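You operate a simulated robot arm through the tools that you are given. There is no shell and no other tool. Be economical: measure what you need, move in short steps, check, and stop when the job is done.

You run a simulated robot arm. Do the job below in one go: nothing can be reset, and whatever is moved stays where it is left.

JOB
Mains is back: switch the hall over, select phase L1 on the meter, stop the generator, key off.

The check looks at the end state, three seconds after you hand in, the way a careful person would. Anything else that was tipped, shoved, dropped, spilled or broken makes it a failure.

ROBOT AND FRAMES
A 6-joint arm with a two-finger gripper, fixed in place. Base frame: the origin is at the foot of the arm, x ahead of it, y to its left, z up. Lengths are in cm, angles in degrees, forces in N, time in s.
Its first joint turns from -166.0 to 166.0 degrees. Payload 2.45 kg.
The tool frame sits at the grasp point between the pads (the TCP): z along the fingers, y along the line on which they close. The tips reach 2 cm beyond it. Largest opening 14 cm; the body of the gripper starts 16.8 cm behind the TCP.
Orientation is that of the tool frame in the base frame, as [roll, pitch, yaw] about the fixed x, y, z axes, in that order (R = Rz(yaw) Ry(pitch) Rx(roll)). With the fingers straight down and closing along the base's y, the tool's x points along the base's -x, its y along +y and its z along -z.

CONTROLS
- The arm moves only by the tool jog_arm. Its argument "targets" is a list of rows, each a list of 7 numbers: the shift along the tool's x, y, z in cm, then the turn, a rotation vector about the tool's x, y, z in degrees, then the closure in counts, from 0 (fully open) to 255 (shut). In form: [[dx, dy, dz, rx, ry, rz, grip], ...]. A call has 1 to 20 rows; each row is the pose to reach, as a shift and turn from the pose commanded when the call began, along the tool's axes at that moment. A row lasts 0.2 s, in which the tool goes at most 5 cm and 8.6 degrees; a call with a longer step from one row to the next is refused whole, and so is a gripper value outside its range. A pose out of reach is approached as far as the arm can. The call stops where the force on the tool passes 40 N (or 10 N more than at its start, if that is more) or the arm is blocked; 0.2 s more then pass. The fingers move at their own pace (about 4.5 cm/s each) and stop on an object; they squeeze with about 33 N. The grip force told is the motor's: it shows also when the fingers shut on nothing. Time passes only in rows, and 0.2 s behind the last, so rows that repeat a pose let the fingers close. It gives the time, the measured TCP pose, the force on the tool (base axes), the opening and the grip force at its end, in the units of the frame above (readings bear some noise), with the torque about the TCP (base axes, N m) and any sound that the robot's microphone picked up.
- Cameras (640 x 400 px; columns grow to the right, rows downward): "scene" is fixed at [22, 50.19, 190.39]; the picture's right is [-0.59, -0.81, 0.00], its down [-0.37, 0.27, -0.89] and it looks along [0.72, -0.52, -0.45] (base axes); focal length 320 px, centre (320, 200). "wrist" rides on the gripper at [7.8, 1.1, -20.9] in the tool frame; the picture's right is [-0.14, 0.99, 0.00], its down [-0.92, -0.13, -0.37] and it looks along [-0.37, -0.05, 0.93] (tool axes); focal length 280 px, centre (320, 200). There is no depth. A picture from a camera that has moved, and an enlarged one, comes with that camera's place and axes in the base frame and with its lens.
- camera(camera): a new picture of that camera. No time passes.
- close_up(camera, box): a new picture of the part [left, top, right, bottom] of that camera's present view, enlarged. No time passes.
- sign_off(): hands the job in; it is judged then, once.

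Work in short steps. Places have to be worked out from the pictures, the camera data and where the tool is seen: move nearer, look again, correct. Check each grasp and each placing, and mend what went wrong. You have 120 turns and 84 pictures in all, those below and enlarged ones among them. Open the gripper and draw the arm clear of the work before you hand the job in, unless the task says otherwise; then end with one line.

The tools are called after "Request:" by a JSON object that holds its "api" and its "payload". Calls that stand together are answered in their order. jog_arm: Moves the arm, as the interface text tells. Its arguments: {"type":"object","properties":{"targets":{"type":"array"}},"required":["targets"]} The other tools are called the same way: camera (camera) takes a picture; close_up (camera, box) takes an enlarged picture of a part of a camera's view; sign_off () hands the job in.

At the start:

```text
time_s: 0.0
eef_pos: [53.47, -18.39, 152.9]
tool_rot: [-180.0, -0.1, -180.0]
wrist_force: [-0.2, 0.5, 0.4]
ft_torque: [0.0, 0.01, 0.04]
opening: 14.01
grip_force: 0.1
```

scene: 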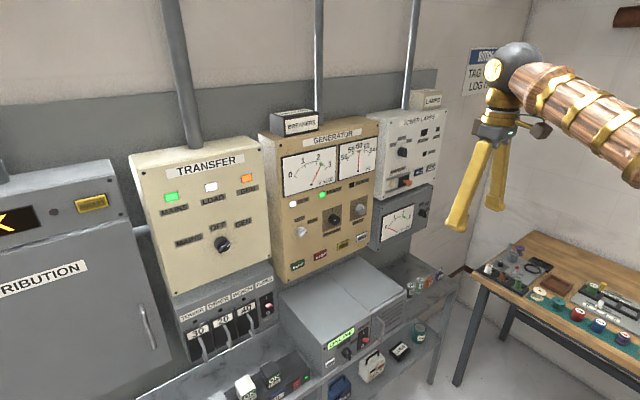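
wrist: 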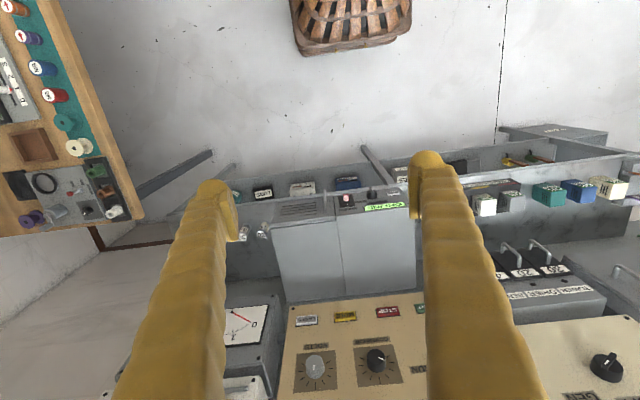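

The scene shows a transfer panel, a generator panel and a meter panel on the wall. I'll enlarge each to read the labels before moving.

Request:
{"api": "close_up", "payload": {"camera": "scene", "box": [130, 130, 290, 230]}}

Request:
{"api": "close_up", "payload": {"camera": "scene", "box": [260, 120, 390, 201]}}

Request:
{"api": "close_up", "payload": {"camera": "scene", "box": [270, 190, 400, 271]}}

Request:
{"api": "close_up", "payload": {"camera": "scene", "box": [360, 90, 460, 152]}}

Request:
{"api": "close_up", "payload": {"camera": "scene", "box": [360, 150, 460, 212]}}

Request:
{"api": "close_up", "payload": {"camera": "scene", "box": [280, 290, 440, 390]}}

```text
4.00 times, centred on (210, 180) of scene
camera zoom: at [22.0, 50.19, 190.39], right [-0.59, -0.81, 0.0], down [-0.37, 0.27, -0.89], along [0.72, -0.52, -0.45], focal length 1279 px, centre (760, 280)
```

zoom: 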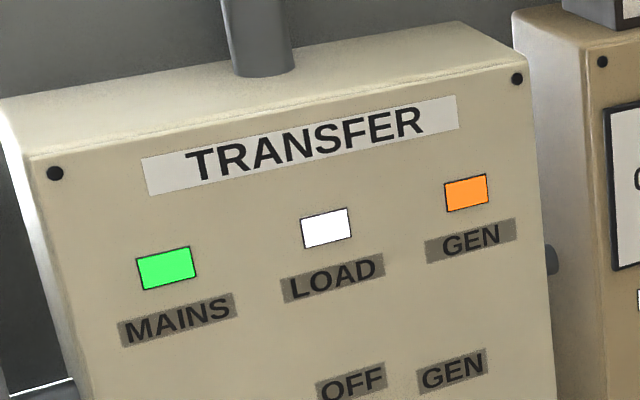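

```text
4.92 times, centred on (325, 160) of scene
camera zoom: at [22.0, 50.19, 190.39], right [-0.59, -0.81, 0.0], down [-0.37, 0.27, -0.89], along [0.72, -0.52, -0.45], focal length 1574 px, centre (295, 394)
```

zoom: 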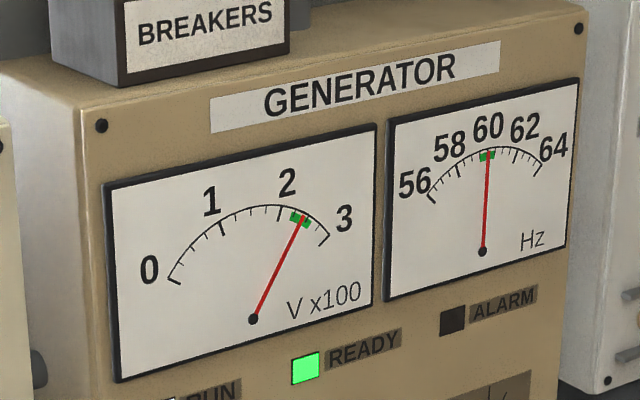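

```text
4.92 times, centred on (335, 230) of scene
camera zoom: at [22.0, 50.19, 190.39], right [-0.59, -0.81, 0.0], down [-0.37, 0.27, -0.89], along [0.72, -0.52, -0.45], focal length 1574 px, centre (246, 50)
```

zoom: 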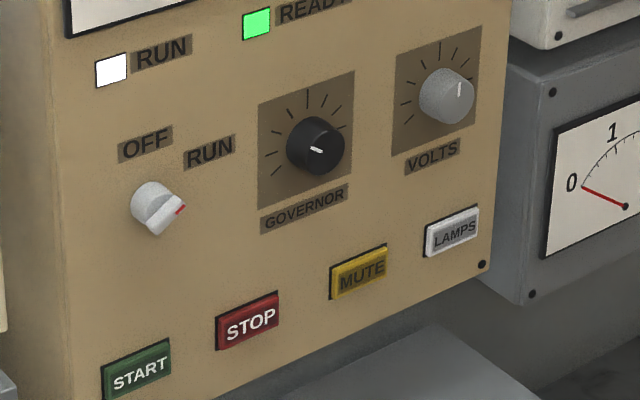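

```text
6.40 times, centred on (410, 121) of scene
camera zoom: at [22.0, 50.19, 190.39], right [-0.59, -0.81, 0.0], down [-0.37, 0.27, -0.89], along [0.72, -0.52, -0.45], focal length 2046 px, centre (-256, 706)
```

zoom: 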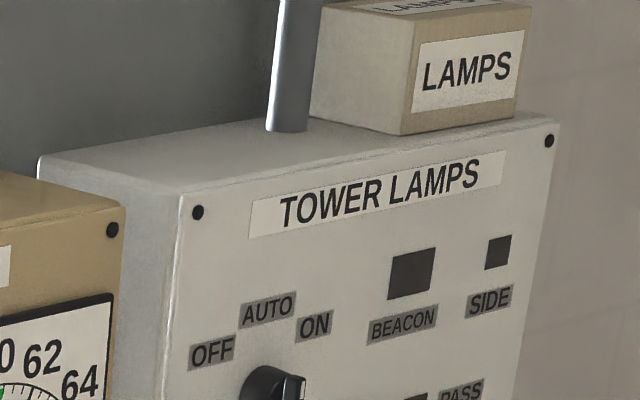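

```text
6.40 times, centred on (410, 181) of scene
camera zoom: at [22.0, 50.19, 190.39], right [-0.59, -0.81, 0.0], down [-0.37, 0.27, -0.89], along [0.72, -0.52, -0.45], focal length 2046 px, centre (-256, 322)
```

zoom: 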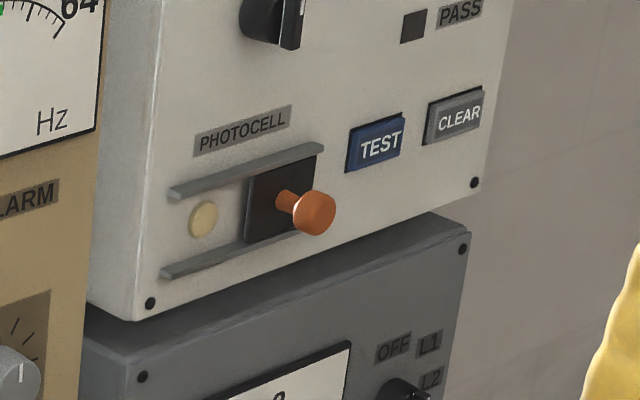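

```text
4.00 times, centred on (360, 340) of scene
camera zoom: at [22.0, 50.19, 190.39], right [-0.59, -0.81, 0.0], down [-0.37, 0.27, -0.89], along [0.72, -0.52, -0.45], focal length 1279 px, centre (160, -360)
```

zoom: 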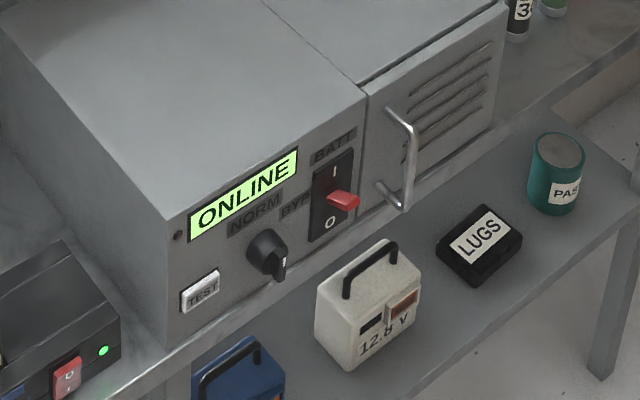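

Request:
{"api": "close_up", "payload": {"camera": "scene", "box": [370, 180, 450, 230]}}

Request:
{"api": "close_up", "payload": {"camera": "scene", "box": [160, 210, 290, 370]}}

Request:
{"api": "close_up", "payload": {"camera": "scene", "box": [0, 170, 180, 290]}}

```text
8.00 times, centred on (410, 205) of scene
camera zoom: at [22.0, 50.19, 190.39], right [-0.59, -0.81, 0.0], down [-0.37, 0.27, -0.89], along [0.72, -0.52, -0.45], focal length 2557 px, centre (-400, 160)
```

zoom: 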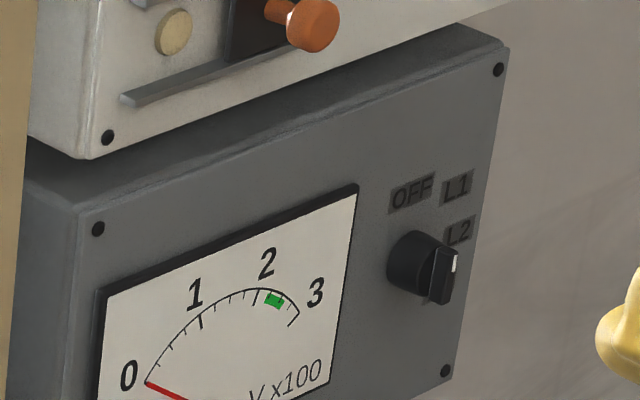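

```text
2.50 times, centred on (225, 290) of scene
camera zoom: at [22.0, 50.19, 190.39], right [-0.59, -0.81, 0.0], down [-0.37, 0.27, -0.89], along [0.72, -0.52, -0.45], focal length 799 px, centre (558, -25)
```

zoom: 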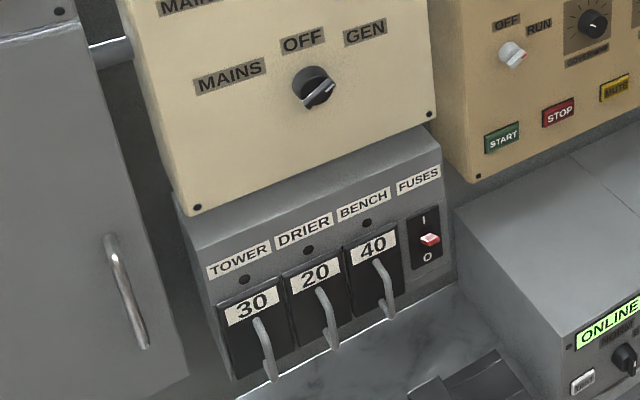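

```text
3.33 times, centred on (90, 230) of scene
camera zoom: at [22.0, 50.19, 190.39], right [-0.59, -0.81, 0.0], down [-0.37, 0.27, -0.89], along [0.72, -0.52, -0.45], focal length 1066 px, centre (1087, 100)
```

zoom: 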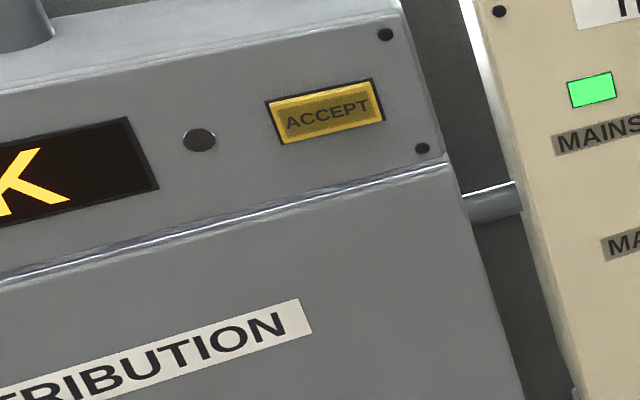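

The panel wall faces -x; by triangulating the governor knob from both cameras I put it near (100.5, -13, 131). First I'll pitch the tool to point horizontally at the wall (+x), staying in free space.

Request:
{"api": "jog_arm", "payload": {"targets": [[0, 0, 0, 0, -8.2, 0, 0], [0, 0, 0, 0, -16.4, 0, 0], [0, 0, 0, 0, -24.6, 0, 0], [0, 0, 0, 0, -32.8, 0, 0], [0, 0, 0, 0, -41, 0, 0], [0, 0, 0, 0, -49.2, 0, 0], [0, 0, 0, 0, -57.4, 0, 0], [0, 0, 0, 0, -65.6, 0, 0], [0, 0, 0, 0, -73.8, 0, 0], [0, 0, 0, 0, -82, 0, 0], [0, 0, 0, 0, -90, 0, 0]]}}

Request:
{"api": "camera", "payload": {"camera": "wrist"}}

Request:
{"api": "camera", "payload": {"camera": "scene"}}

```text
time_s: 1.1
eef_pos: [61.7, -22.86, 142.83]
tool_rot: [174.7, 24.1, 177.5]
wrist_force: [0.4, 1.4, 0.1]
ft_torque: [-0.01, -0.03, -0.02]
opening: 14.01
grip_force: 0.1
stopped in row 5: the arm was blocked; the commanded pose is now the measured one
```

```text
72 pictures are left
camera wrist: at [46.0, -22.95, 158.69], right [0.13, 0.98, 0.14], down [0.69, -0.19, 0.7], along [0.71, 0.0, -0.7], focal length 280 px, centre (320, 200)
```

wrist: 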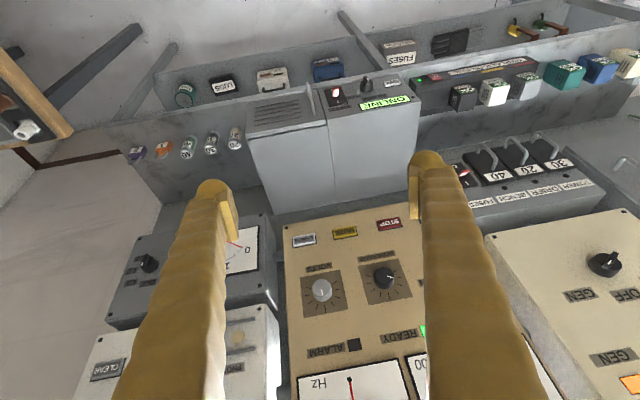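

```text
71 pictures are left
```

scene: 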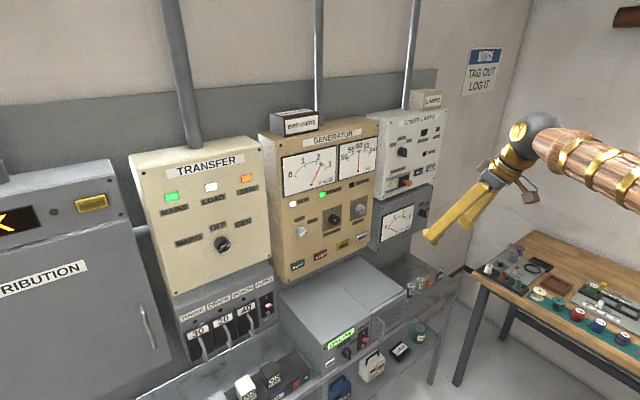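

The arm blocked partway, apparently at an awkward joint configuration. I'll move the tool lower and forward while pitching more gently.

Request:
{"api": "jog_arm", "payload": {"targets": [[-0.9, 1.8, 2.8, 0, 0, 0, 0], [-1.8, 3.7, 5.6, 0, 0, 0, 0], [-2.8, 5.5, 8.4, 0, 0, 0, 0], [-3.7, 7.35, 11.15, 0, 0, 0, 0], [-3.7, 7.35, 11.15, 2, -6, 0, 0], [-3.7, 7.35, 11.15, 4, -12, 0, 0], [-3.7, 7.35, 11.15, 4, -18, 0, 0], [-3.7, 7.35, 11.15, 4, -24, 0, 0]]}}

```text
time_s: 3.0
eef_pos: [73.39, -16.19, 127.09]
tool_rot: [175.9, 42.1, 174.4]
wrist_force: [0.8, -0.1, -0.4]
ft_torque: [0.01, -0.05, 0.02]
opening: 13.98
grip_force: 0.1
stopped in row 8: the arm was blocked; the commanded pose is now the measured one
```

It moved further but lagged, so the turn rate may be the issue. I'll continue the pitch slowly at 3° per row.

Request:
{"api": "jog_arm", "payload": {"targets": [[0, 0, 0, -0.1, -3, -0.25, 0], [0, 0, 0, -0.2, -6, -0.5, 0], [0, 0, 0, -0.3, -9, -0.75, 0], [0, 0, 0, -0.35, -12, -1, 0], [0, 0, 0, -0.4, -15, -1.25, 0], [0, 0, 0, -0.5, -18, -1.5, 0], [0, 0, 0, -0.6, -21, -1.75, 0], [0, 0, 0, -0.7, -24, -2, 0], [0, 0, 0, -0.8, -27, -2.25, 0], [0, 0, 0, -0.9, -30, -2.5, 0], [0, 0, 0, -1, -33, -2.75, 0], [0, 0, 0, -1.1, -36, -3, 0], [0, 0, 0, -1.2, -39, -3.25, 0], [0, 0, 0, -1.3, -42, -3.5, 0], [0, 0, 0, -1.4, -45, -3.75, 0], [0, 0, 0, -1.4, -47.8, -4, 0]]}}

```text
time_s: 6.5
eef_pos: [73.24, -16.17, 127.46]
tool_rot: [-9.5, 89.6, -9.6]
wrist_force: [0.4, -0.5, -0.4]
ft_torque: [-0.01, -0.01, -0.01]
opening: 14.01
grip_force: 0.1
```

Slow turning works; the tool is now horizontal. I'll look through both cameras.

Request:
{"api": "camera", "payload": {"camera": "wrist"}}

Request:
{"api": "camera", "payload": {"camera": "scene"}}

```text
70 pictures are left
camera wrist: at [52.47, -14.94, 119.52], right [0.0, 0.99, 0.14], down [-0.38, -0.13, 0.92], along [0.93, -0.05, 0.37], focal length 280 px, centre (320, 200)
```

wrist: 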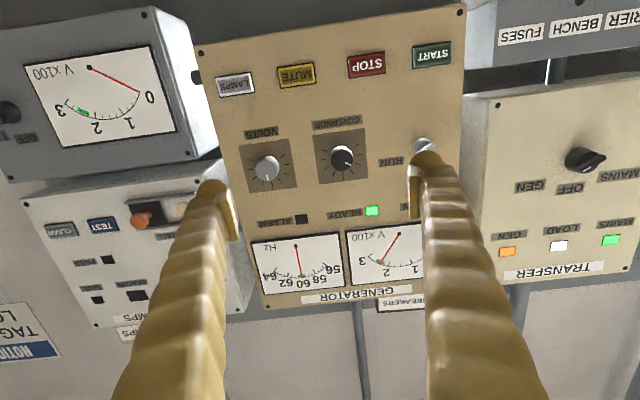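

```text
69 pictures are left
```

scene: 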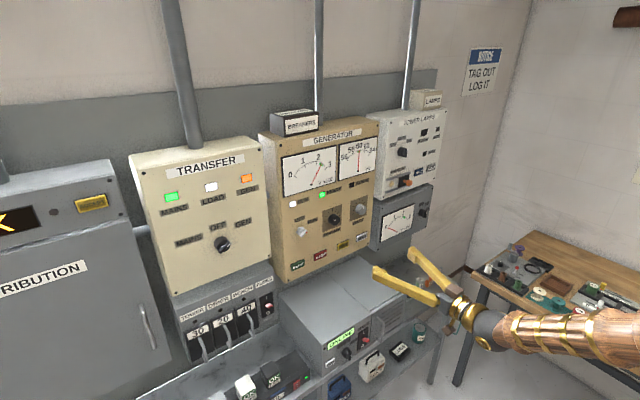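

The triangulated transfer knob sits near (99.5, 28.5, 137.5). I'll slide sideways in +y at the same standoff to look at it straight on.

Request:
{"api": "jog_arm", "payload": {"targets": [[0, 3, 0, 0, 0, 0, 0], [0, 6, 0, 0, 0, 0, 0], [0, 9, 0, 0, 0, 0, 0], [0, 12, 0, 0, 0, 0, 0], [0, 15, 0, 0, 0, 0, 0], [0, 18, 0, 0, 0, 0, 0], [0, 21, 0, 0, 0, 0, 0], [0, 24, 0, 0, 0, 0, 0], [0, 27, 0, 0, 0, 0, 0], [0, 30, 0, 0, 0, 0, 0], [0, 33, 0, 0, 0, 0, 0], [0, 36, 0, 0, 0, 0, 0], [0, 39, 0, 0, 0, 0, 0], [0, 42, 0, 0, 0, 0, 0], [0, 44.7, 0, 0, 0, 0, 0]]}}

Request:
{"api": "camera", "payload": {"camera": "wrist"}}

```text
time_s: 9.7
eef_pos: [76.06, 8.92, 129.23]
tool_rot: [-104.8, 85.7, -91.6]
wrist_force: [0.4, 0.4, -0.3]
ft_torque: [0.02, 0.02, 0.01]
opening: 14.0
grip_force: 0.1
out of reach, approached as far as the arm can: row 3, 4, 5, 6, 7, 8, 9, 10, 11, 12, 13, 14, 15
```

```text
68 pictures are left
camera wrist: at [55.39, 4.72, 121.62], right [-0.23, 0.97, 0.06], down [-0.33, -0.14, 0.93], along [0.92, 0.19, 0.35], focal length 280 px, centre (320, 200)
```

wrist: 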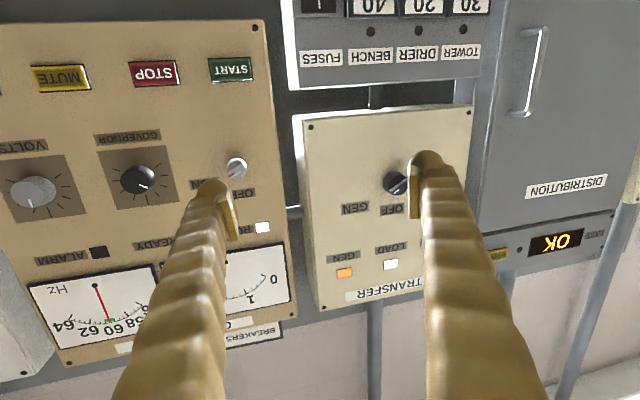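

The arm can't hold that orientation there (wrist limit or singularity). I'll take a scene picture to understand the arm's configuration.

Request:
{"api": "camera", "payload": {"camera": "scene"}}

Request:
{"api": "jog_arm", "payload": {"targets": [[0, 0, 0, 0, 0, 0, 0], [0, 0, 0, 0, 0, 0, 0]]}}

```text
67 pictures are left
```

scene: 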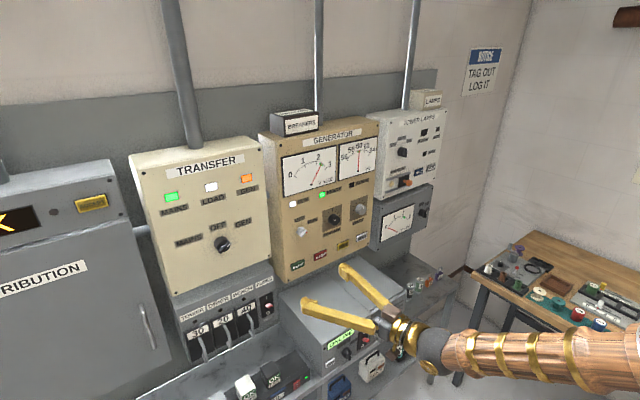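

```text
time_s: 10.2
eef_pos: [76.14, 8.98, 128.86]
tool_rot: [-107.7, 85.8, -94.5]
wrist_force: [0.6, 0.2, 0.0]
ft_torque: [-0.01, -0.04, 0.01]
opening: 14.02
grip_force: 0.0
```

The forearm slopes down about 42°, so pitching the tool crossed a wrist singularity with a misaligned yaw, and probably flipped joint 4 near its limit. I'll retrace to y≈-20 with the tool along +x, pitch back down the same way, then re-cross aligned at y=0.

Request:
{"api": "jog_arm", "payload": {"targets": [[0.5, -3.4, -1.2, 0, 0, 0, 0], [1, -6.8, -2.4, 0, 0, 0, 0], [1.5, -10.2, -3.6, 0, 0, 0, 0], [2, -13.6, -4.7, 0, 0, 0, 0], [2.5, -17, -5.9, 0, 0, 0, 0], [3, -20.5, -7.1, 0, 0, 0, 0], [3.5, -23.9, -8.3, 0, 0, 0, 0], [4, -27.3, -9.5, 0, 0, 0, 0], [4, -27.3, -9.5, 3, 0, 1, 0], [4, -27.3, -9.5, 6, -0.3, 2, 0], [4, -27.3, -9.5, 9, -0.5, 3, 0], [4, -27.3, -9.5, 13.1, -0.8, 4.1, 0], [4, -27.3, -9.5, 13.1, -0.8, 4.1, 0]]}}

```text
time_s: 13.1
eef_pos: [73.14, -19.23, 128.05]
tool_rot: [-104.7, 89.9, -104.5]
wrist_force: [-0.4, 0.9, -0.1]
ft_torque: [-0.02, -0.02, 0.0]
opening: 14.01
grip_force: 0.1
```

Back to a clean horizontal pose. Now pitch down slowly by 60° along the reverse path.

Request:
{"api": "jog_arm", "payload": {"targets": [[0, 0, 0, 0, 3, 0, 0], [0, 0, 0, 0, 6, 0, 0], [0, 0, 0, 0, 9, 0, 0], [0, 0, 0, 0, 12, 0, 0], [0, 0, 0, 0, 15, 0, 0], [0, 0, 0, 0, 18, 0, 0], [0, 0, 0, 0, 21, 0, 0], [0, 0, 0, 0, 24, 0, 0], [0, 0, 0, 0, 27, 0, 0], [0, 0, 0, 0, 30, 0, 0], [0, 0, 0, 0, 33, 0, 0], [0, 0, 0, 0, 36, 0, 0], [0, 0, 0, 0, 39, 0, 0], [0, 0, 0, 0, 42, 0, 0], [0, 0, 0, 0, 45, 0, 0], [0, 0, 0, 0, 48, 0, 0], [0, 0, 0, 0, 51, 0, 0], [0, 0, 0, 0, 54, 0, 0], [0, 0, 0, 0, 57, 0, 0], [0, 0, 0, 0, 60, 0, 0]]}}

```text
time_s: 17.2
eef_pos: [73.1, -19.16, 128.14]
tool_rot: [-179.9, 29.9, -179.8]
wrist_force: [-0.6, 0.1, 0.0]
ft_torque: [0.0, 0.01, -0.01]
opening: 13.99
grip_force: 0.1
```

That worked. Now move to y≈0 with the tool still pitched down, so it lines up with the arm's plane.

Request:
{"api": "jog_arm", "payload": {"targets": [[0, 3, 0, 0, 2, 0, 0], [0, 6, 0, 0, 4, 0, 0], [0, 9, 0, 0, 6, 0, 0], [0, 12, 0, 0, 8, 0, 0], [0, 15, 0, 0, 10, 0, 0], [0, 17, 0, 0, 10, 0, 0], [0, 19.2, 0, 0, 10, 0, 0], [0, 19.2, 0, 0, 10, 0, 0]]}}

Request:
{"api": "camera", "payload": {"camera": "scene"}}

```text
time_s: 19.1
eef_pos: [73.22, -0.28, 128.11]
tool_rot: [-179.8, 19.9, -179.8]
wrist_force: [0.2, 0.4, 0.1]
ft_torque: [0.0, 0.0, -0.01]
opening: 13.99
grip_force: 0.0
```

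```text
66 pictures are left
```

scene: 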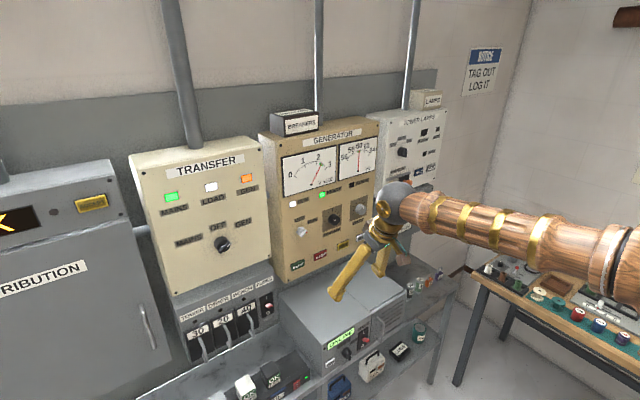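

Now cross the singularity in-plane: pitch up by 70° slowly at y≈0.

Request:
{"api": "jog_arm", "payload": {"targets": [[0, 0.28, 0, 0, -3.5, 0, 0], [0, 0.28, 0, 0, -7, 0, 0], [0, 0.28, 0, 0, -10.5, 0, 0], [0, 0.28, 0, 0, -14, 0, 0], [0, 0.28, 0, 0, -17.5, 0, 0], [0, 0.28, 0, 0, -21, 0, 0], [0, 0.28, 0, 0, -24.5, 0, 0], [0, 0.28, 0, 0, -28, 0, 0], [0, 0.28, 0, 0, -31.5, 0, 0], [0, 0.28, 0, 0, -35, 0, 0], [0, 0.28, 0, 0, -38.5, 0, 0], [0, 0.28, 0, 0, -42, 0, 0], [0, 0.28, 0, 0, -45.5, 0, 0], [0, 0.28, 0, 0, -49, 0, 0], [0, 0.28, 0, 0, -52.5, 0, 0], [0, 0.28, 0, 0, -56, 0, 0], [0, 0.28, 0, 0, -59.5, 0, 0], [0, 0.28, 0, 0, -63, 0, 0], [0, 0.28, 0, 0, -66.5, 0, 0], [0, 0.28, 0, 0, -70, 0, 0]]}}

```text
time_s: 23.2
eef_pos: [73.02, 0.36, 128.0]
tool_rot: [-76.0, 89.8, -76.1]
wrist_force: [0.5, 0.4, 0.6]
ft_torque: [0.01, -0.02, -0.03]
opening: 13.98
grip_force: 0.0
```

Horizontal at y≈0 without blocking. Now slide +y toward the transfer switch.

Request:
{"api": "jog_arm", "payload": {"targets": [[0, 2, 0, 0, 0, 0, 0], [0, 4, 0, 0, 0, 0, 0], [0, 6, 0, 0, 0, 0, 0], [0, 8, 0, 0, 0, 0, 0], [0, 10, 0, 0, 0, 0, 0], [0, 12, 0, 0, 0, 0, 0], [0, 14, 0, 0, 0, 0, 0], [0, 16, 0, 0, 0, 0, 0], [0, 18, 0, 0, 0, 0, 0], [0, 20, 0, 0, 0, 0, 0], [0, 22, 0, 0, 0, 0, 0], [0, 24, 0, 0, 0, 0, 0], [0, 26, 0, 0, 0, 0, 0], [0, 28.2, 0, 0, 0, 0, 0]]}}

Request:
{"api": "camera", "payload": {"camera": "wrist"}}

```text
time_s: 26.2
eef_pos: [73.01, 28.45, 128.03]
tool_rot: [-110.6, 89.8, -110.4]
wrist_force: [-0.2, 0.1, -0.1]
ft_torque: [0.02, -0.02, -0.05]
opening: 14.0
grip_force: 0.1
```

```text
65 pictures are left
camera wrist: at [52.02, 29.57, 120.19], right [0.0, 0.99, 0.13], down [-0.37, -0.13, 0.92], along [0.93, -0.05, 0.36], focal length 280 px, centre (320, 200)
```

wrist: 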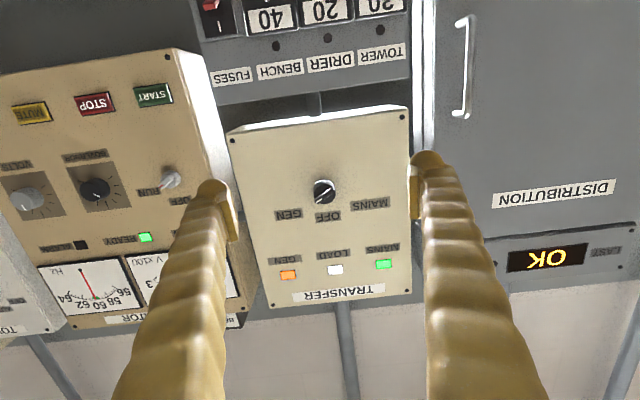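

Hypothesis confirmed. Let me zoom on the switch to see how its handle points.

Request:
{"api": "close_up", "payload": {"camera": "wrist", "box": [260, 160, 400, 247]}}

Request:
{"api": "close_up", "payload": {"camera": "scene", "box": [190, 220, 254, 260]}}

```text
4.57 times, centred on (330, 204) of wrist
camera zoom: at [52.02, 29.57, 120.19], right [0.0, 0.99, 0.13], down [-0.37, -0.13, 0.92], along [0.93, -0.05, 0.36], focal length 1282 px, centre (274, 184)
```

zoom: 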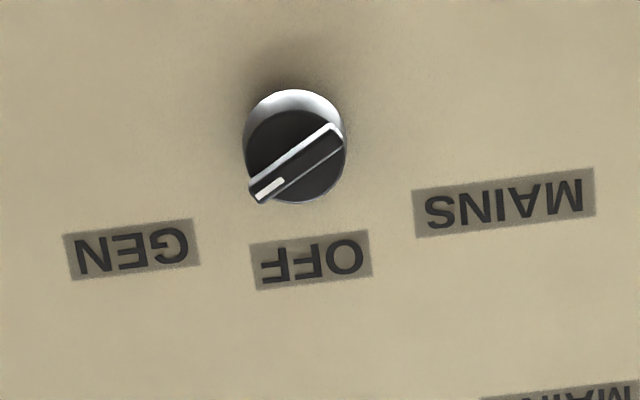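

```text
10.00 times, centred on (222, 240) of scene
camera zoom: at [22.0, 50.19, 190.39], right [-0.59, -0.81, 0.0], down [-0.37, 0.27, -0.89], along [0.72, -0.52, -0.45], focal length 3197 px, centre (1300, -200)
```

zoom: 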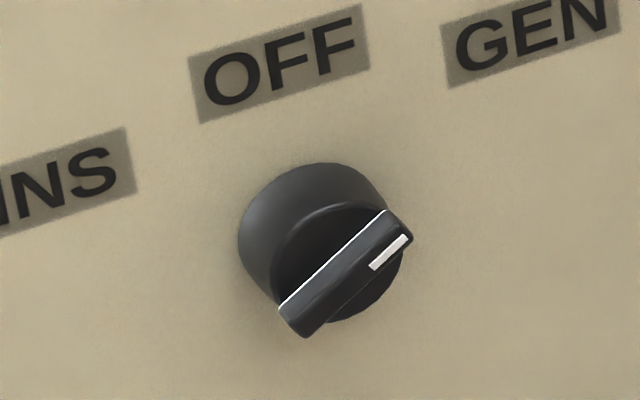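

The pointer is at GEN (about 60° right of up), with OFF at the top and MAINS about 60° left of up. So the switch needs a counter-clockwise turn of 120°. I'll raise to the knob height and roll the tool +60° to straddle the handle, still at standoff.

Request:
{"api": "jog_arm", "payload": {"targets": [[-2.5, 0, 0, 0, 0, 0, 0], [-5, -0.1, 0, 0, 0, 0, 0], [-7.5, -0.2, 0, 0, 0, 0, 0], [-9.8, -0.4, 0, 0, 0, 0, 0], [-9.8, -0.4, 0, 0, 0, 5, 0], [-9.8, -0.4, 0, 0, 0, 10, 0], [-9.8, -0.4, 0, 0, 0, 15, 0], [-9.8, -0.4, 0, 0, 0, 20, 0], [-9.8, -0.4, 0, 0, 0, 25, 0], [-9.8, -0.4, 0, 0, 0, 30, 0], [-9.8, -0.4, 0, 0, 0, 35, 0], [-9.8, -0.4, 0, 0, 0, 40, 0], [-9.8, -0.4, 0, 0, 0, 45, 0], [-9.8, -0.4, 0, 0, 0, 50, 0], [-9.8, -0.4, 0, 0, 0, 55, 0], [-9.8, -0.4, 0, 0, 0, 60, 0], [-9.8, -0.4, 0, 0, 0, 60, 0]]}}

Request:
{"api": "camera", "payload": {"camera": "wrist"}}

```text
time_s: 29.9
eef_pos: [73.06, 28.03, 137.89]
tool_rot: [90.1, 30.1, 90.0]
wrist_force: [-0.8, 0.1, 0.5]
ft_torque: [-0.02, -0.01, 0.03]
opening: 14.0
grip_force: 0.0
```

```text
62 pictures are left
camera wrist: at [52.11, 35.41, 134.83], right [0.0, 0.38, 0.93], down [-0.37, -0.86, 0.35], along [0.93, -0.34, 0.14], focal length 280 px, centre (320, 200)
```

wrist: 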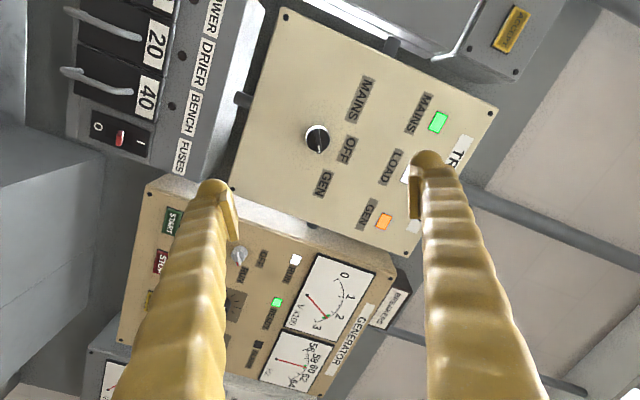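

The handle sits on the gripper axis (expected pixel ≈(320,139)). I'll advance to TCP x≈94 with the fingers partly closed and look again.

Request:
{"api": "jog_arm", "payload": {"targets": [[0, 0, 3, 0, 0, 0, 80], [0, 0, 6, 0, 0, 0, 120], [0, 0, 9, 0, 0, 0, 135], [0, 0, 12, 0, 0, 0, 135], [0, 0, 15, 0, 0, 0, 135], [0, 0, 18, 0, 0, 0, 135], [0, 0, 21, 0, 0, 0, 135], [0, 0, 21, 0, 0, 0, 135]]}}

Request:
{"api": "camera", "payload": {"camera": "wrist"}}

Request:
{"api": "close_up", "payload": {"camera": "scene", "box": [180, 200, 340, 300]}}

```text
time_s: 31.6
eef_pos: [94.22, 28.08, 137.71]
tool_rot: [90.2, 30.2, 90.1]
wrist_force: [-0.2, -0.5, 0.6]
ft_torque: [-0.01, -0.04, -0.02]
opening: 6.61
grip_force: 0.0
```

```text
61 pictures are left
camera wrist: at [73.24, 35.36, 134.72], right [0.0, 0.38, 0.93], down [-0.37, -0.86, 0.35], along [0.93, -0.34, 0.14], focal length 280 px, centre (320, 200)
```

wrist: 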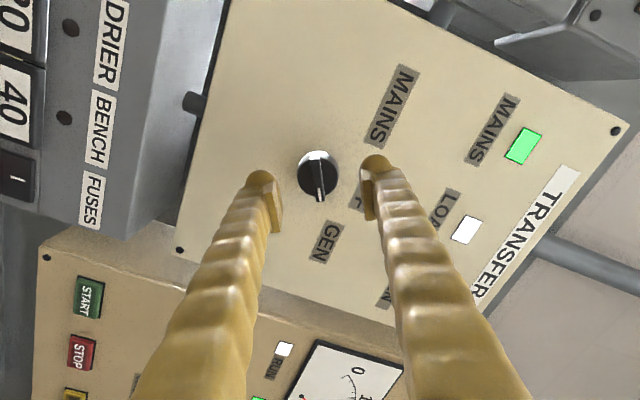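

```text
4.00 times, centred on (260, 250) of scene
camera zoom: at [22.0, 50.19, 190.39], right [-0.59, -0.81, 0.0], down [-0.37, 0.27, -0.89], along [0.72, -0.52, -0.45], focal length 1279 px, centre (560, 0)
```

zoom: 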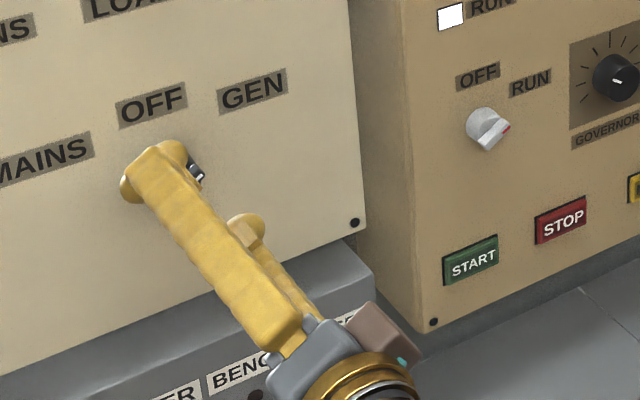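

Well aligned. Advance so the tips flank the handle bar (TCP x≈99.4), then close.

Request:
{"api": "jog_arm", "payload": {"targets": [[0, 0, 2, 0, 0, 0, 135], [0, 0, 4, 0, 0, 0, 135], [0, 0, 5.2, 0, 0, 0, 135], [0, 0, 5.2, 0, 0, 0, 200], [0, 0, 5.2, 0, 0, 0, 255], [0, 0, 5.2, 0, 0, 0, 255], [0, 0, 5.2, 0, 0, 0, 255], [0, 0, 5.2, 0, 0, 0, 255]]}}

Request:
{"api": "camera", "payload": {"camera": "wrist"}}

```text
time_s: 32.6
eef_pos: [99.09, 28.1, 137.84]
tool_rot: [90.2, 30.2, 90.0]
wrist_force: [-38.4, -3.6, -3.3]
ft_torque: [0.05, 0.03, -0.57]
opening: 5.71
grip_force: 19.2
stopped in row 4: the force on the tool passed its limit at 42 N (the readings are from after the stop); the commanded pose is now the measured one
```

```text
59 pictures are left
camera wrist: at [78.09, 35.44, 134.87], right [0.0, 0.38, 0.93], down [-0.37, -0.86, 0.35], along [0.93, -0.34, 0.14], focal length 280 px, centre (320, 200)
```

wrist: 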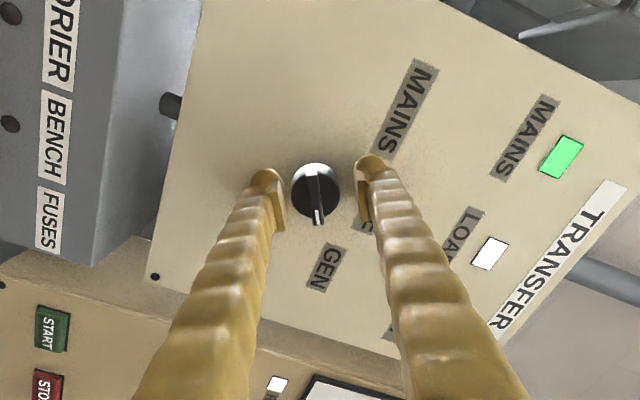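

The fingertips touched the panel face (x≈101.1), so the face is nearer than I estimated. I'll open slightly, back off 1.4 cm and close on the handle.

Request:
{"api": "jog_arm", "payload": {"targets": [[0, 0, -0.7, 0, 0, 0, 135], [0, 0, -1.4, 0, 0, 0, 135], [0, 0, -1.4, 0, 0, 0, 200], [0, 0, -1.4, 0, 0, 0, 255], [0, 0, -1.4, 0, 0, 0, 255], [0, 0, -1.4, 0, 0, 0, 255], [0, 0, -1.4, 0, 0, 0, 255]]}}

Request:
{"api": "camera", "payload": {"camera": "wrist"}}

```text
time_s: 34.4
eef_pos: [97.68, 28.04, 137.51]
tool_rot: [90.3, 30.2, 90.2]
wrist_force: [2.2, -4.2, 0.3]
ft_torque: [-0.02, 0.04, -0.04]
opening: 3.79
grip_force: 44.9
stopped in row 7: the force on the tool passed its limit at 50 N (the readings are from after the stop); the commanded pose is now the measured one
```

```text
58 pictures are left
camera wrist: at [76.74, 35.39, 134.59], right [0.0, 0.38, 0.93], down [-0.37, -0.86, 0.35], along [0.93, -0.34, 0.14], focal length 280 px, centre (320, 200)
```

wrist: 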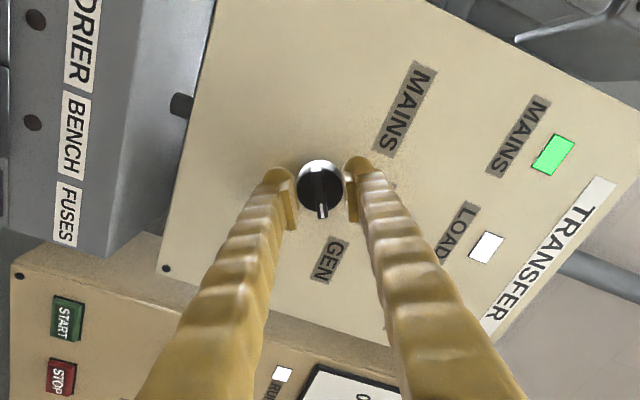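

That grip is on the round base (3.8 cm). Back off another 1.3 cm to reach the narrower bar.

Request:
{"api": "jog_arm", "payload": {"targets": [[0, 0, 0, 0, 0, 0, 150], [0, 0, -0.6, 0, 0, 0, 150], [0, 0, -1.3, 0, 0, 0, 150], [0, 0, -1.3, 0, 0, 0, 190], [0, 0, -1.3, 0, 0, 0, 215], [0, 0, -1.3, 0, 0, 0, 230], [0, 0, -1.3, 0, 0, 0, 240], [0, 0, -1.3, 0, 0, 0, 255], [0, 0, -1.3, 0, 0, 0, 255]]}}

Request:
{"api": "camera", "payload": {"camera": "wrist"}}

```text
time_s: 36.4
eef_pos: [96.38, 28.08, 137.52]
tool_rot: [90.3, 30.2, 90.2]
wrist_force: [-1.6, -6.6, -6.5]
ft_torque: [0.01, 0.05, -0.16]
opening: 0.79
grip_force: 35.7
```

```text
57 pictures are left
camera wrist: at [75.42, 35.45, 134.57], right [0.0, 0.38, 0.93], down [-0.37, -0.86, 0.35], along [0.93, -0.34, 0.13], focal length 280 px, centre (320, 200)
```

wrist: 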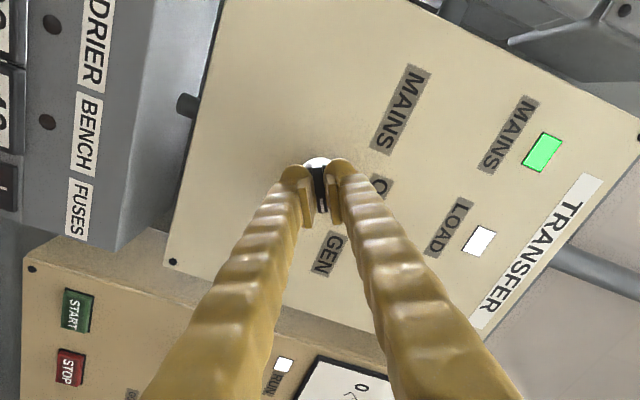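

The bar is gripped (0.8 cm). Now turn counter-clockwise 60° to OFF and pause.

Request:
{"api": "jog_arm", "payload": {"targets": [[0, 0, 0, 0, 0, -5, 255], [0, 0, 0, 0, 0, -10, 255], [0, 0, 0, 0, 0, -15, 255], [0, 0, 0, 0, 0, -20, 255], [0, 0, 0, 0, 0, -25, 255], [0, 0, 0, 0, 0, -30, 255], [0, 0, 0, 0, 0, -35, 255], [0, 0, 0, 0, 0, -40, 255], [0, 0, 0, 0, 0, -45, 255], [0, 0, 0, 0, 0, -50, 255], [0, 0, 0, 0, 0, -55, 255], [0, 0, 0, 0, 0, -60, 255], [0, 0, 0, 0, 0, -60, 255]]}}

Request:
{"api": "camera", "payload": {"camera": "wrist"}}

```text
time_s: 38.5
eef_pos: [96.34, 28.09, 137.49]
tool_rot: [91.5, 78.2, 91.5]
wrist_force: [-3.4, -1.1, 0.0]
ft_torque: [0.0, -0.02, -0.07]
opening: 0.79
grip_force: 36.0
stopped in row 10: the force on the tool passed its limit at 42 N (the readings are from after the stop); the commanded pose is now the measured one
```

```text
56 pictures are left
camera wrist: at [75.41, 30.77, 130.11], right [0.0, 0.94, 0.34], down [-0.36, -0.31, 0.88], along [0.93, -0.12, 0.34], focal length 280 px, centre (320, 200)
```

wrist: 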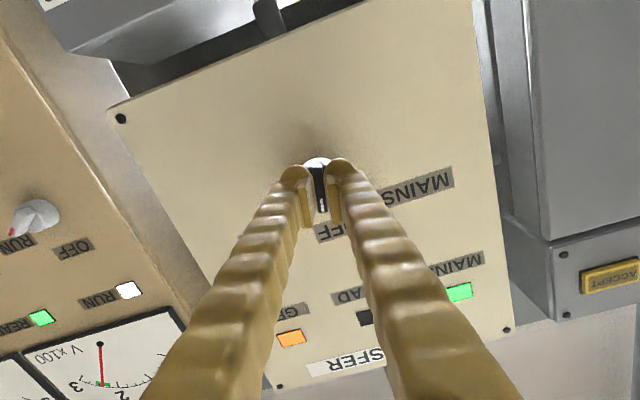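

The LOAD lamp has gone out, so the switch is entering OFF. The stop was a detent snap. I'll finish the last 12° to OFF and pause there.

Request:
{"api": "jog_arm", "payload": {"targets": [[0, 0, 0, 0, 0, -3, 255], [0, 0, 0, 0, 0, -6, 255], [0, 0, 0, 0, 0, -9, 255], [0, 0, 0, 0, 0, -12, 255], [0, 0, 0, 0, 0, -12, 255], [0, 0, 0, 0, 0, -12, 255], [0, 0, 0, 0, 0, -12, 255], [0, 0, 0, 0, 0, -12, 255], [0, 0, 0, 0, 0, -12, 255]]}}

```text
time_s: 39.6
eef_pos: [96.42, 28.06, 137.56]
tool_rot: [-175.7, 89.6, -175.7]
wrist_force: [-9.6, -4.1, 1.1]
ft_torque: [0.04, -0.03, -0.05]
opening: 0.79
grip_force: 35.8
stopped in row 5: the force on the tool passed its limit at 43 N (the readings are from after the stop); the commanded pose is now the measured one
```

At OFF. Now turn another 60° to MAINS.

Request:
{"api": "jog_arm", "payload": {"targets": [[0, 0, 0, 0, 0, 0, 255], [0, 0, 0, 0, 0, -4, 255], [0, 0, 0, 0, 0, -8, 255], [0, 0, 0, 0, 0, -12, 255], [0, 0, 0, 0, 0, -16, 255], [0, 0, 0, 0, 0, -20, 255], [0, 0, 0, 0, 0, -24, 255], [0, 0, 0, 0, 0, -28, 255], [0, 0, 0, 0, 0, -32, 255], [0, 0, 0, 0, 0, -36, 255], [0, 0, 0, 0, 0, -40, 255], [0, 0, 0, 0, 0, -44, 255], [0, 0, 0, 0, 0, -48, 255], [0, 0, 0, 0, 0, -52, 255], [0, 0, 0, 0, 0, -56, 255], [0, 0, 0, 0, 0, -60, 255], [0, 0, 0, 0, 0, -60, 255]]}}

Request:
{"api": "camera", "payload": {"camera": "wrist"}}

```text
time_s: 43.2
eef_pos: [96.44, 27.87, 137.45]
tool_rot: [-90.4, 29.8, -90.2]
wrist_force: [5.0, -12.9, 24.1]
ft_torque: [0.04, -0.28, -0.1]
opening: 0.8
grip_force: 35.7
```

```text
55 pictures are left
camera wrist: at [75.41, 21.82, 132.72], right [0.0, 0.61, -0.79], down [-0.37, 0.73, 0.57], along [0.93, 0.29, 0.22], focal length 280 px, centre (320, 200)
```

wrist: 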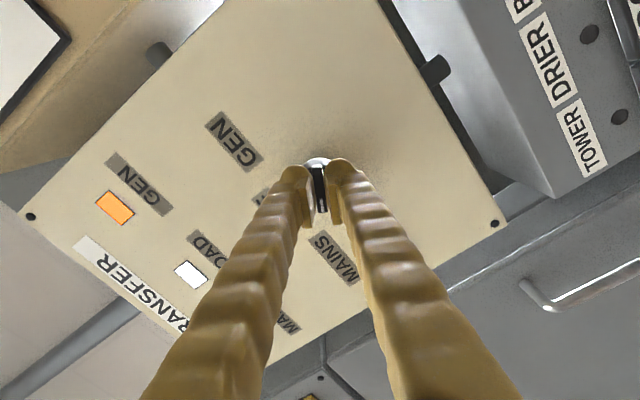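

LOAD is lit again with the pointer at MAINS. Release, retreat to standoff, and view.

Request:
{"api": "jog_arm", "payload": {"targets": [[0, 0, 0, 0, 0, 0, 200], [0, 0, 0, 0, 0, 0, 150], [0, 0, 0, 0, 0, 0, 135], [0, 0, -2, 0, 0, 0, 135], [0, 0, -5, 0, 0, 0, 135], [0, 0, -8, 0, 0, 0, 135], [0, 0, -11, 0, 0, 0, 100], [0, 0, -14, 0, 0, 0, 100], [0, 0, -17, 0, 0, 0, 100], [0, 0, -20, 0, 0, 0, 100], [0, 0, -23, 0, 0, 0, 100]]}}

Request:
{"api": "close_up", "payload": {"camera": "scene", "box": [150, 150, 310, 250]}}

```text
time_s: 45.6
eef_pos: [73.42, 28.0, 137.68]
tool_rot: [-90.5, 30.0, -90.3]
wrist_force: [0.5, 0.6, -0.7]
ft_torque: [-0.01, -0.03, -0.01]
opening: 8.49
grip_force: 0.1
```

```text
4.00 times, centred on (230, 200) of scene
camera zoom: at [22.0, 50.19, 190.39], right [-0.59, -0.81, 0.0], down [-0.37, 0.27, -0.89], along [0.72, -0.52, -0.45], focal length 1279 px, centre (680, 200)
```

zoom: 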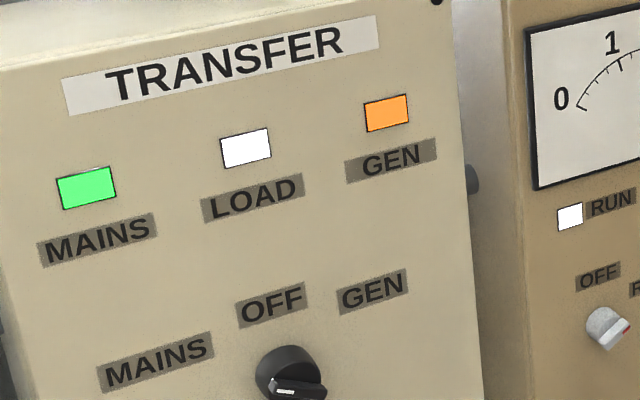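

The switch reads MAINS. Next the meter selector, near (≈97, -60, ≈118). First roll the tool back to neutral.

Request:
{"api": "jog_arm", "payload": {"targets": [[0, 0, 0, 0, 0, 5, 100], [0, 0, 0, 0, 0, 10, 100], [0, 0, 0, 0, 0, 15, 100], [0, 0, 0, 0, 0, 20, 100], [0, 0, 0, 0, 0, 25, 100], [0, 0, 0, 0, 0, 30, 100], [0, 0, 0, 0, 0, 35, 100], [0, 0, 0, 0, 0, 40, 100], [0, 0, 0, 0, 0, 45, 100], [0, 0, 0, 0, 0, 50, 100], [0, 0, 0, 0, 0, 55, 100], [0, 0, 0, 0, 0, 60, 100], [0, 0, 0, 0, 0, 60, 100]]}}

Request:
{"api": "jog_arm", "payload": {"targets": [[1, -3, 0, 0, 0, 0, 100], [2, -6, 0, 0, 0, 0, 100], [3, -9, 0, 0, 0, 0, 100], [4, -12, 0, 0, 0, 0, 100], [5, -15, 0, 0, 0, 0, 100], [6, -18, 0, 0, 0, 0, 100], [7, -21, 0, 0, 0, 0, 100], [8, -24, 0, 0, 0, 0, 100], [9, -27, 0, 0, 0, 0, 100], [10, -30, 0, 0, 0, 0, 100], [10, -33, 0, 0, 0, 0, 100], [10, -36, 0, 0, 0, 0, 100], [10, -39, 0, 0, 0, 0, 100], [10, -42, 0, 0, 0, 0, 100], [10, -45, 0, 0, 0, 0, 100], [10, -48, 0, 0, 0, 0, 100], [10, -51, 0, 0, 0, 0, 100], [10, -54, 0, 0, 0, 0, 100], [10, -57, 0, 0, 0, 0, 100], [10, -60, 0, 0, 0, 0, 100]]}}

```text
time_s: 48.4
eef_pos: [73.46, 27.93, 137.39]
tool_rot: [-178.3, 89.6, -178.3]
wrist_force: [-0.7, 0.0, -0.4]
ft_torque: [0.04, 0.02, -0.01]
opening: 8.52
grip_force: 0.1
```

```text
time_s: 52.6
eef_pos: [73.24, -31.97, 127.66]
tool_rot: [-173.6, 89.6, -173.6]
wrist_force: [0.6, 0.2, -0.6]
ft_torque: [0.0, 0.01, -0.01]
opening: 8.52
grip_force: 0.0
```

Moving fine. Continue to y≈-58 at the same height.

Request:
{"api": "jog_arm", "payload": {"targets": [[1, -3, 0, 0, 0, 0, 100], [2, -6, 0, 0, 0, 0, 100], [3, -9, 0, 0, 0, 0, 100], [4, -12, 0, 0, 0, 0, 100], [5, -15, 0, 0, 0, 0, 100], [6, -18, 0, 0, 0, 0, 100], [7, -21, 0, 0, 0, 0, 100], [8, -24, 0, 0, 0, 0, 100], [9, -26, 0, 0, 0, 0, 100]]}}

Request:
{"api": "camera", "payload": {"camera": "wrist"}}

Request:
{"api": "camera", "payload": {"camera": "scene"}}

```text
time_s: 54.6
eef_pos: [73.26, -58.11, 118.66]
tool_rot: [-174.2, 89.7, -174.2]
wrist_force: [-0.5, -0.7, 0.4]
ft_torque: [0.01, 0.03, -0.01]
opening: 8.51
grip_force: 0.0
```

```text
53 pictures are left
camera wrist: at [52.31, -57.09, 111.01], right [0.0, 0.99, 0.14], down [-0.36, -0.13, 0.92], along [0.93, -0.05, 0.36], focal length 280 px, centre (320, 200)
```

wrist: 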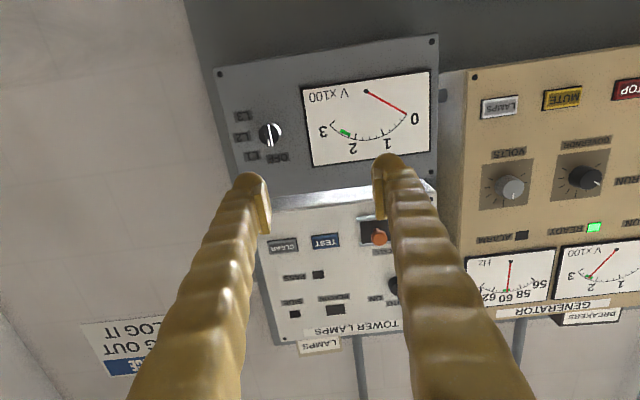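

```text
52 pictures are left
```

scene: 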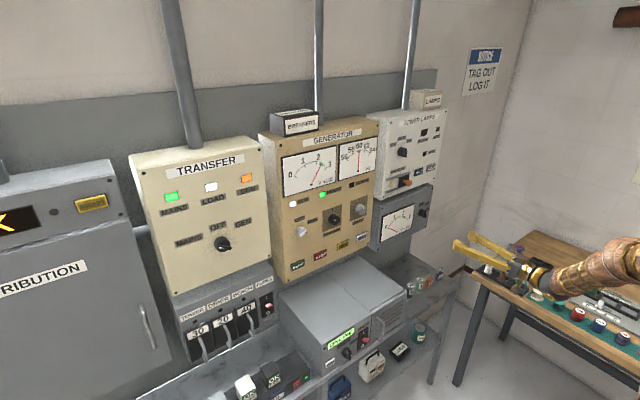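

Request:
{"api": "close_up", "payload": {"camera": "wrist", "box": [200, 90, 328, 170]}}

Request:
{"api": "close_up", "payload": {"camera": "scene", "box": [400, 190, 440, 225]}}

```text
5.00 times, centred on (264, 130) of wrist
camera zoom: at [52.31, -57.09, 111.01], right [0.0, 0.99, 0.14], down [-0.36, -0.13, 0.92], along [0.93, -0.05, 0.36], focal length 1402 px, centre (600, 550)
```

zoom: 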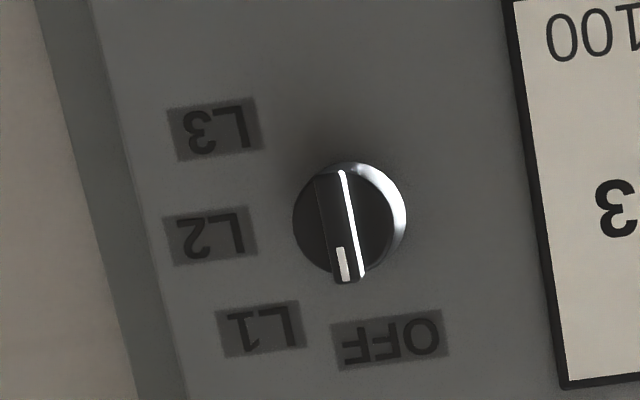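

```text
11.43 times, centred on (420, 208) of scene
camera zoom: at [22.0, 50.19, 190.39], right [-0.59, -0.81, 0.0], down [-0.37, 0.27, -0.89], along [0.72, -0.52, -0.45], focal length 3653 px, centre (-823, 114)
```

zoom: 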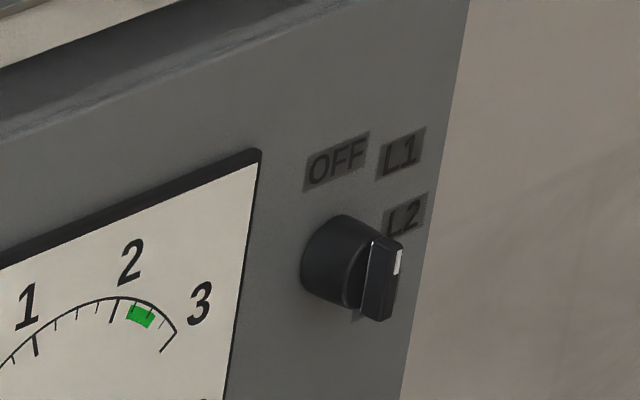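

Selector: OFF is up (current), L1 is 45° clockwise, then L2 and L3. The handle is near (97, -66, 116.4). I'll align with it and approach to TCP x≈88.

Request:
{"api": "jog_arm", "payload": {"targets": [[1, -2.5, 0, 0, 0, 0, 110], [2.2, -5, 0, 0, 0, 0, 120], [2.2, -7.9, 0, 0, 0, 0, 135], [2.2, -7.9, 3, 0, 0, 0, 135], [2.2, -7.9, 6, 0, 0, 0, 135], [2.2, -7.9, 9, 0, 0, 0, 135], [2.2, -7.9, 12, 0, 0, 0, 135], [2.2, -7.9, 15, 0, 0, 0, 135], [2.2, -7.9, 15, 0, 0, 0, 135]]}}

Request:
{"api": "camera", "payload": {"camera": "wrist"}}

```text
time_s: 56.6
eef_pos: [88.25, -65.86, 116.25]
tool_rot: [-175.4, 89.7, -175.5]
wrist_force: [-0.9, 0.3, -0.1]
ft_torque: [0.02, -0.04, 0.01]
opening: 6.56
grip_force: 0.1
```

```text
49 pictures are left
camera wrist: at [67.24, -64.64, 108.69], right [0.0, 0.99, 0.14], down [-0.36, -0.13, 0.92], along [0.93, -0.05, 0.36], focal length 280 px, centre (320, 200)
```

wrist: 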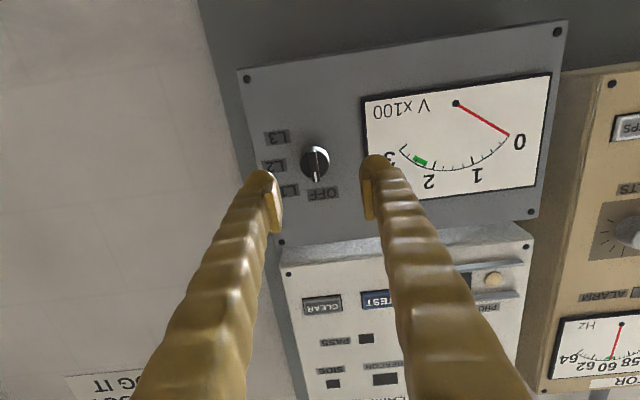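

Slightly off in y (≈-0.5 cm). Correct that, then advance gently until the fingertips touch the face, to find the depth.

Request:
{"api": "jog_arm", "payload": {"targets": [[0, -0.5, 1, 0, 0, 0, 135], [0, -0.5, 3, 0, 0, 0, 135], [0, -0.5, 5, 0, 0, 0, 135], [0, -0.5, 6, 0, 0, 0, 135], [0, -0.5, 6.5, 0, 0, 0, 135], [0, -0.5, 6.5, 0, 0, 0, 135]]}}

Request:
{"api": "camera", "payload": {"camera": "wrist"}}

```text
time_s: 58.0
eef_pos: [94.66, -66.29, 116.32]
tool_rot: [-173.6, 89.6, -173.6]
wrist_force: [-1.0, -0.5, 0.0]
ft_torque: [0.01, 0.0, -0.01]
opening: 6.59
grip_force: 0.1
```

```text
48 pictures are left
camera wrist: at [73.66, -65.19, 108.64], right [0.0, 0.99, 0.14], down [-0.36, -0.13, 0.92], along [0.93, -0.05, 0.36], focal length 280 px, centre (320, 200)
```

wrist: 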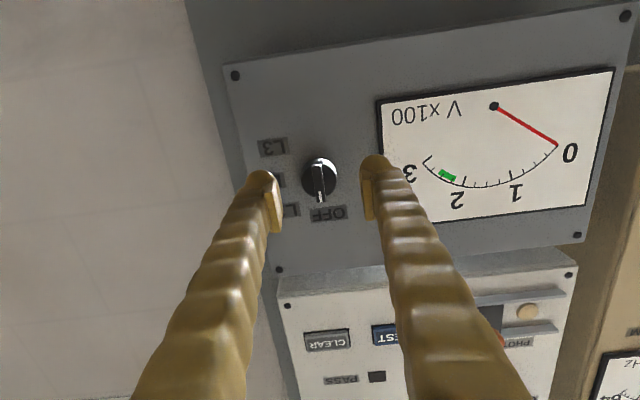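

Aligned. Continue forward in small steps to find the face or knob depth.

Request:
{"api": "jog_arm", "payload": {"targets": [[0, 0, 0.5, 0, 0, 0, 135], [0, 0, 1, 0, 0, 0, 135], [0, 0, 1.5, 0, 0, 0, 135], [0, 0, 2, 0, 0, 0, 135], [0, 0, 2.5, 0, 0, 0, 135], [0, 0, 3, 0, 0, 0, 135], [0, 0, 3.5, 0, 0, 0, 135], [0, 0, 4, 0, 0, 0, 135], [0, 0, 4.5, 0, 0, 0, 135]]}}

Request:
{"api": "camera", "payload": {"camera": "wrist"}}

```text
time_s: 60.0
eef_pos: [99.28, -66.34, 116.27]
tool_rot: [-174.5, 89.7, -174.6]
wrist_force: [-29.4, 10.2, -0.9]
ft_torque: [0.02, -0.1, 0.32]
opening: 6.62
grip_force: 0.1
```

```text
47 pictures are left
camera wrist: at [78.15, -65.2, 108.58], right [0.0, 0.99, 0.14], down [-0.36, -0.13, 0.92], along [0.93, -0.05, 0.36], focal length 280 px, centre (320, 200)
```

wrist: 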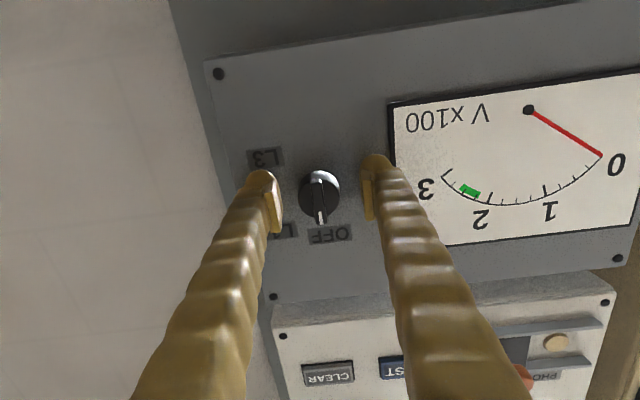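

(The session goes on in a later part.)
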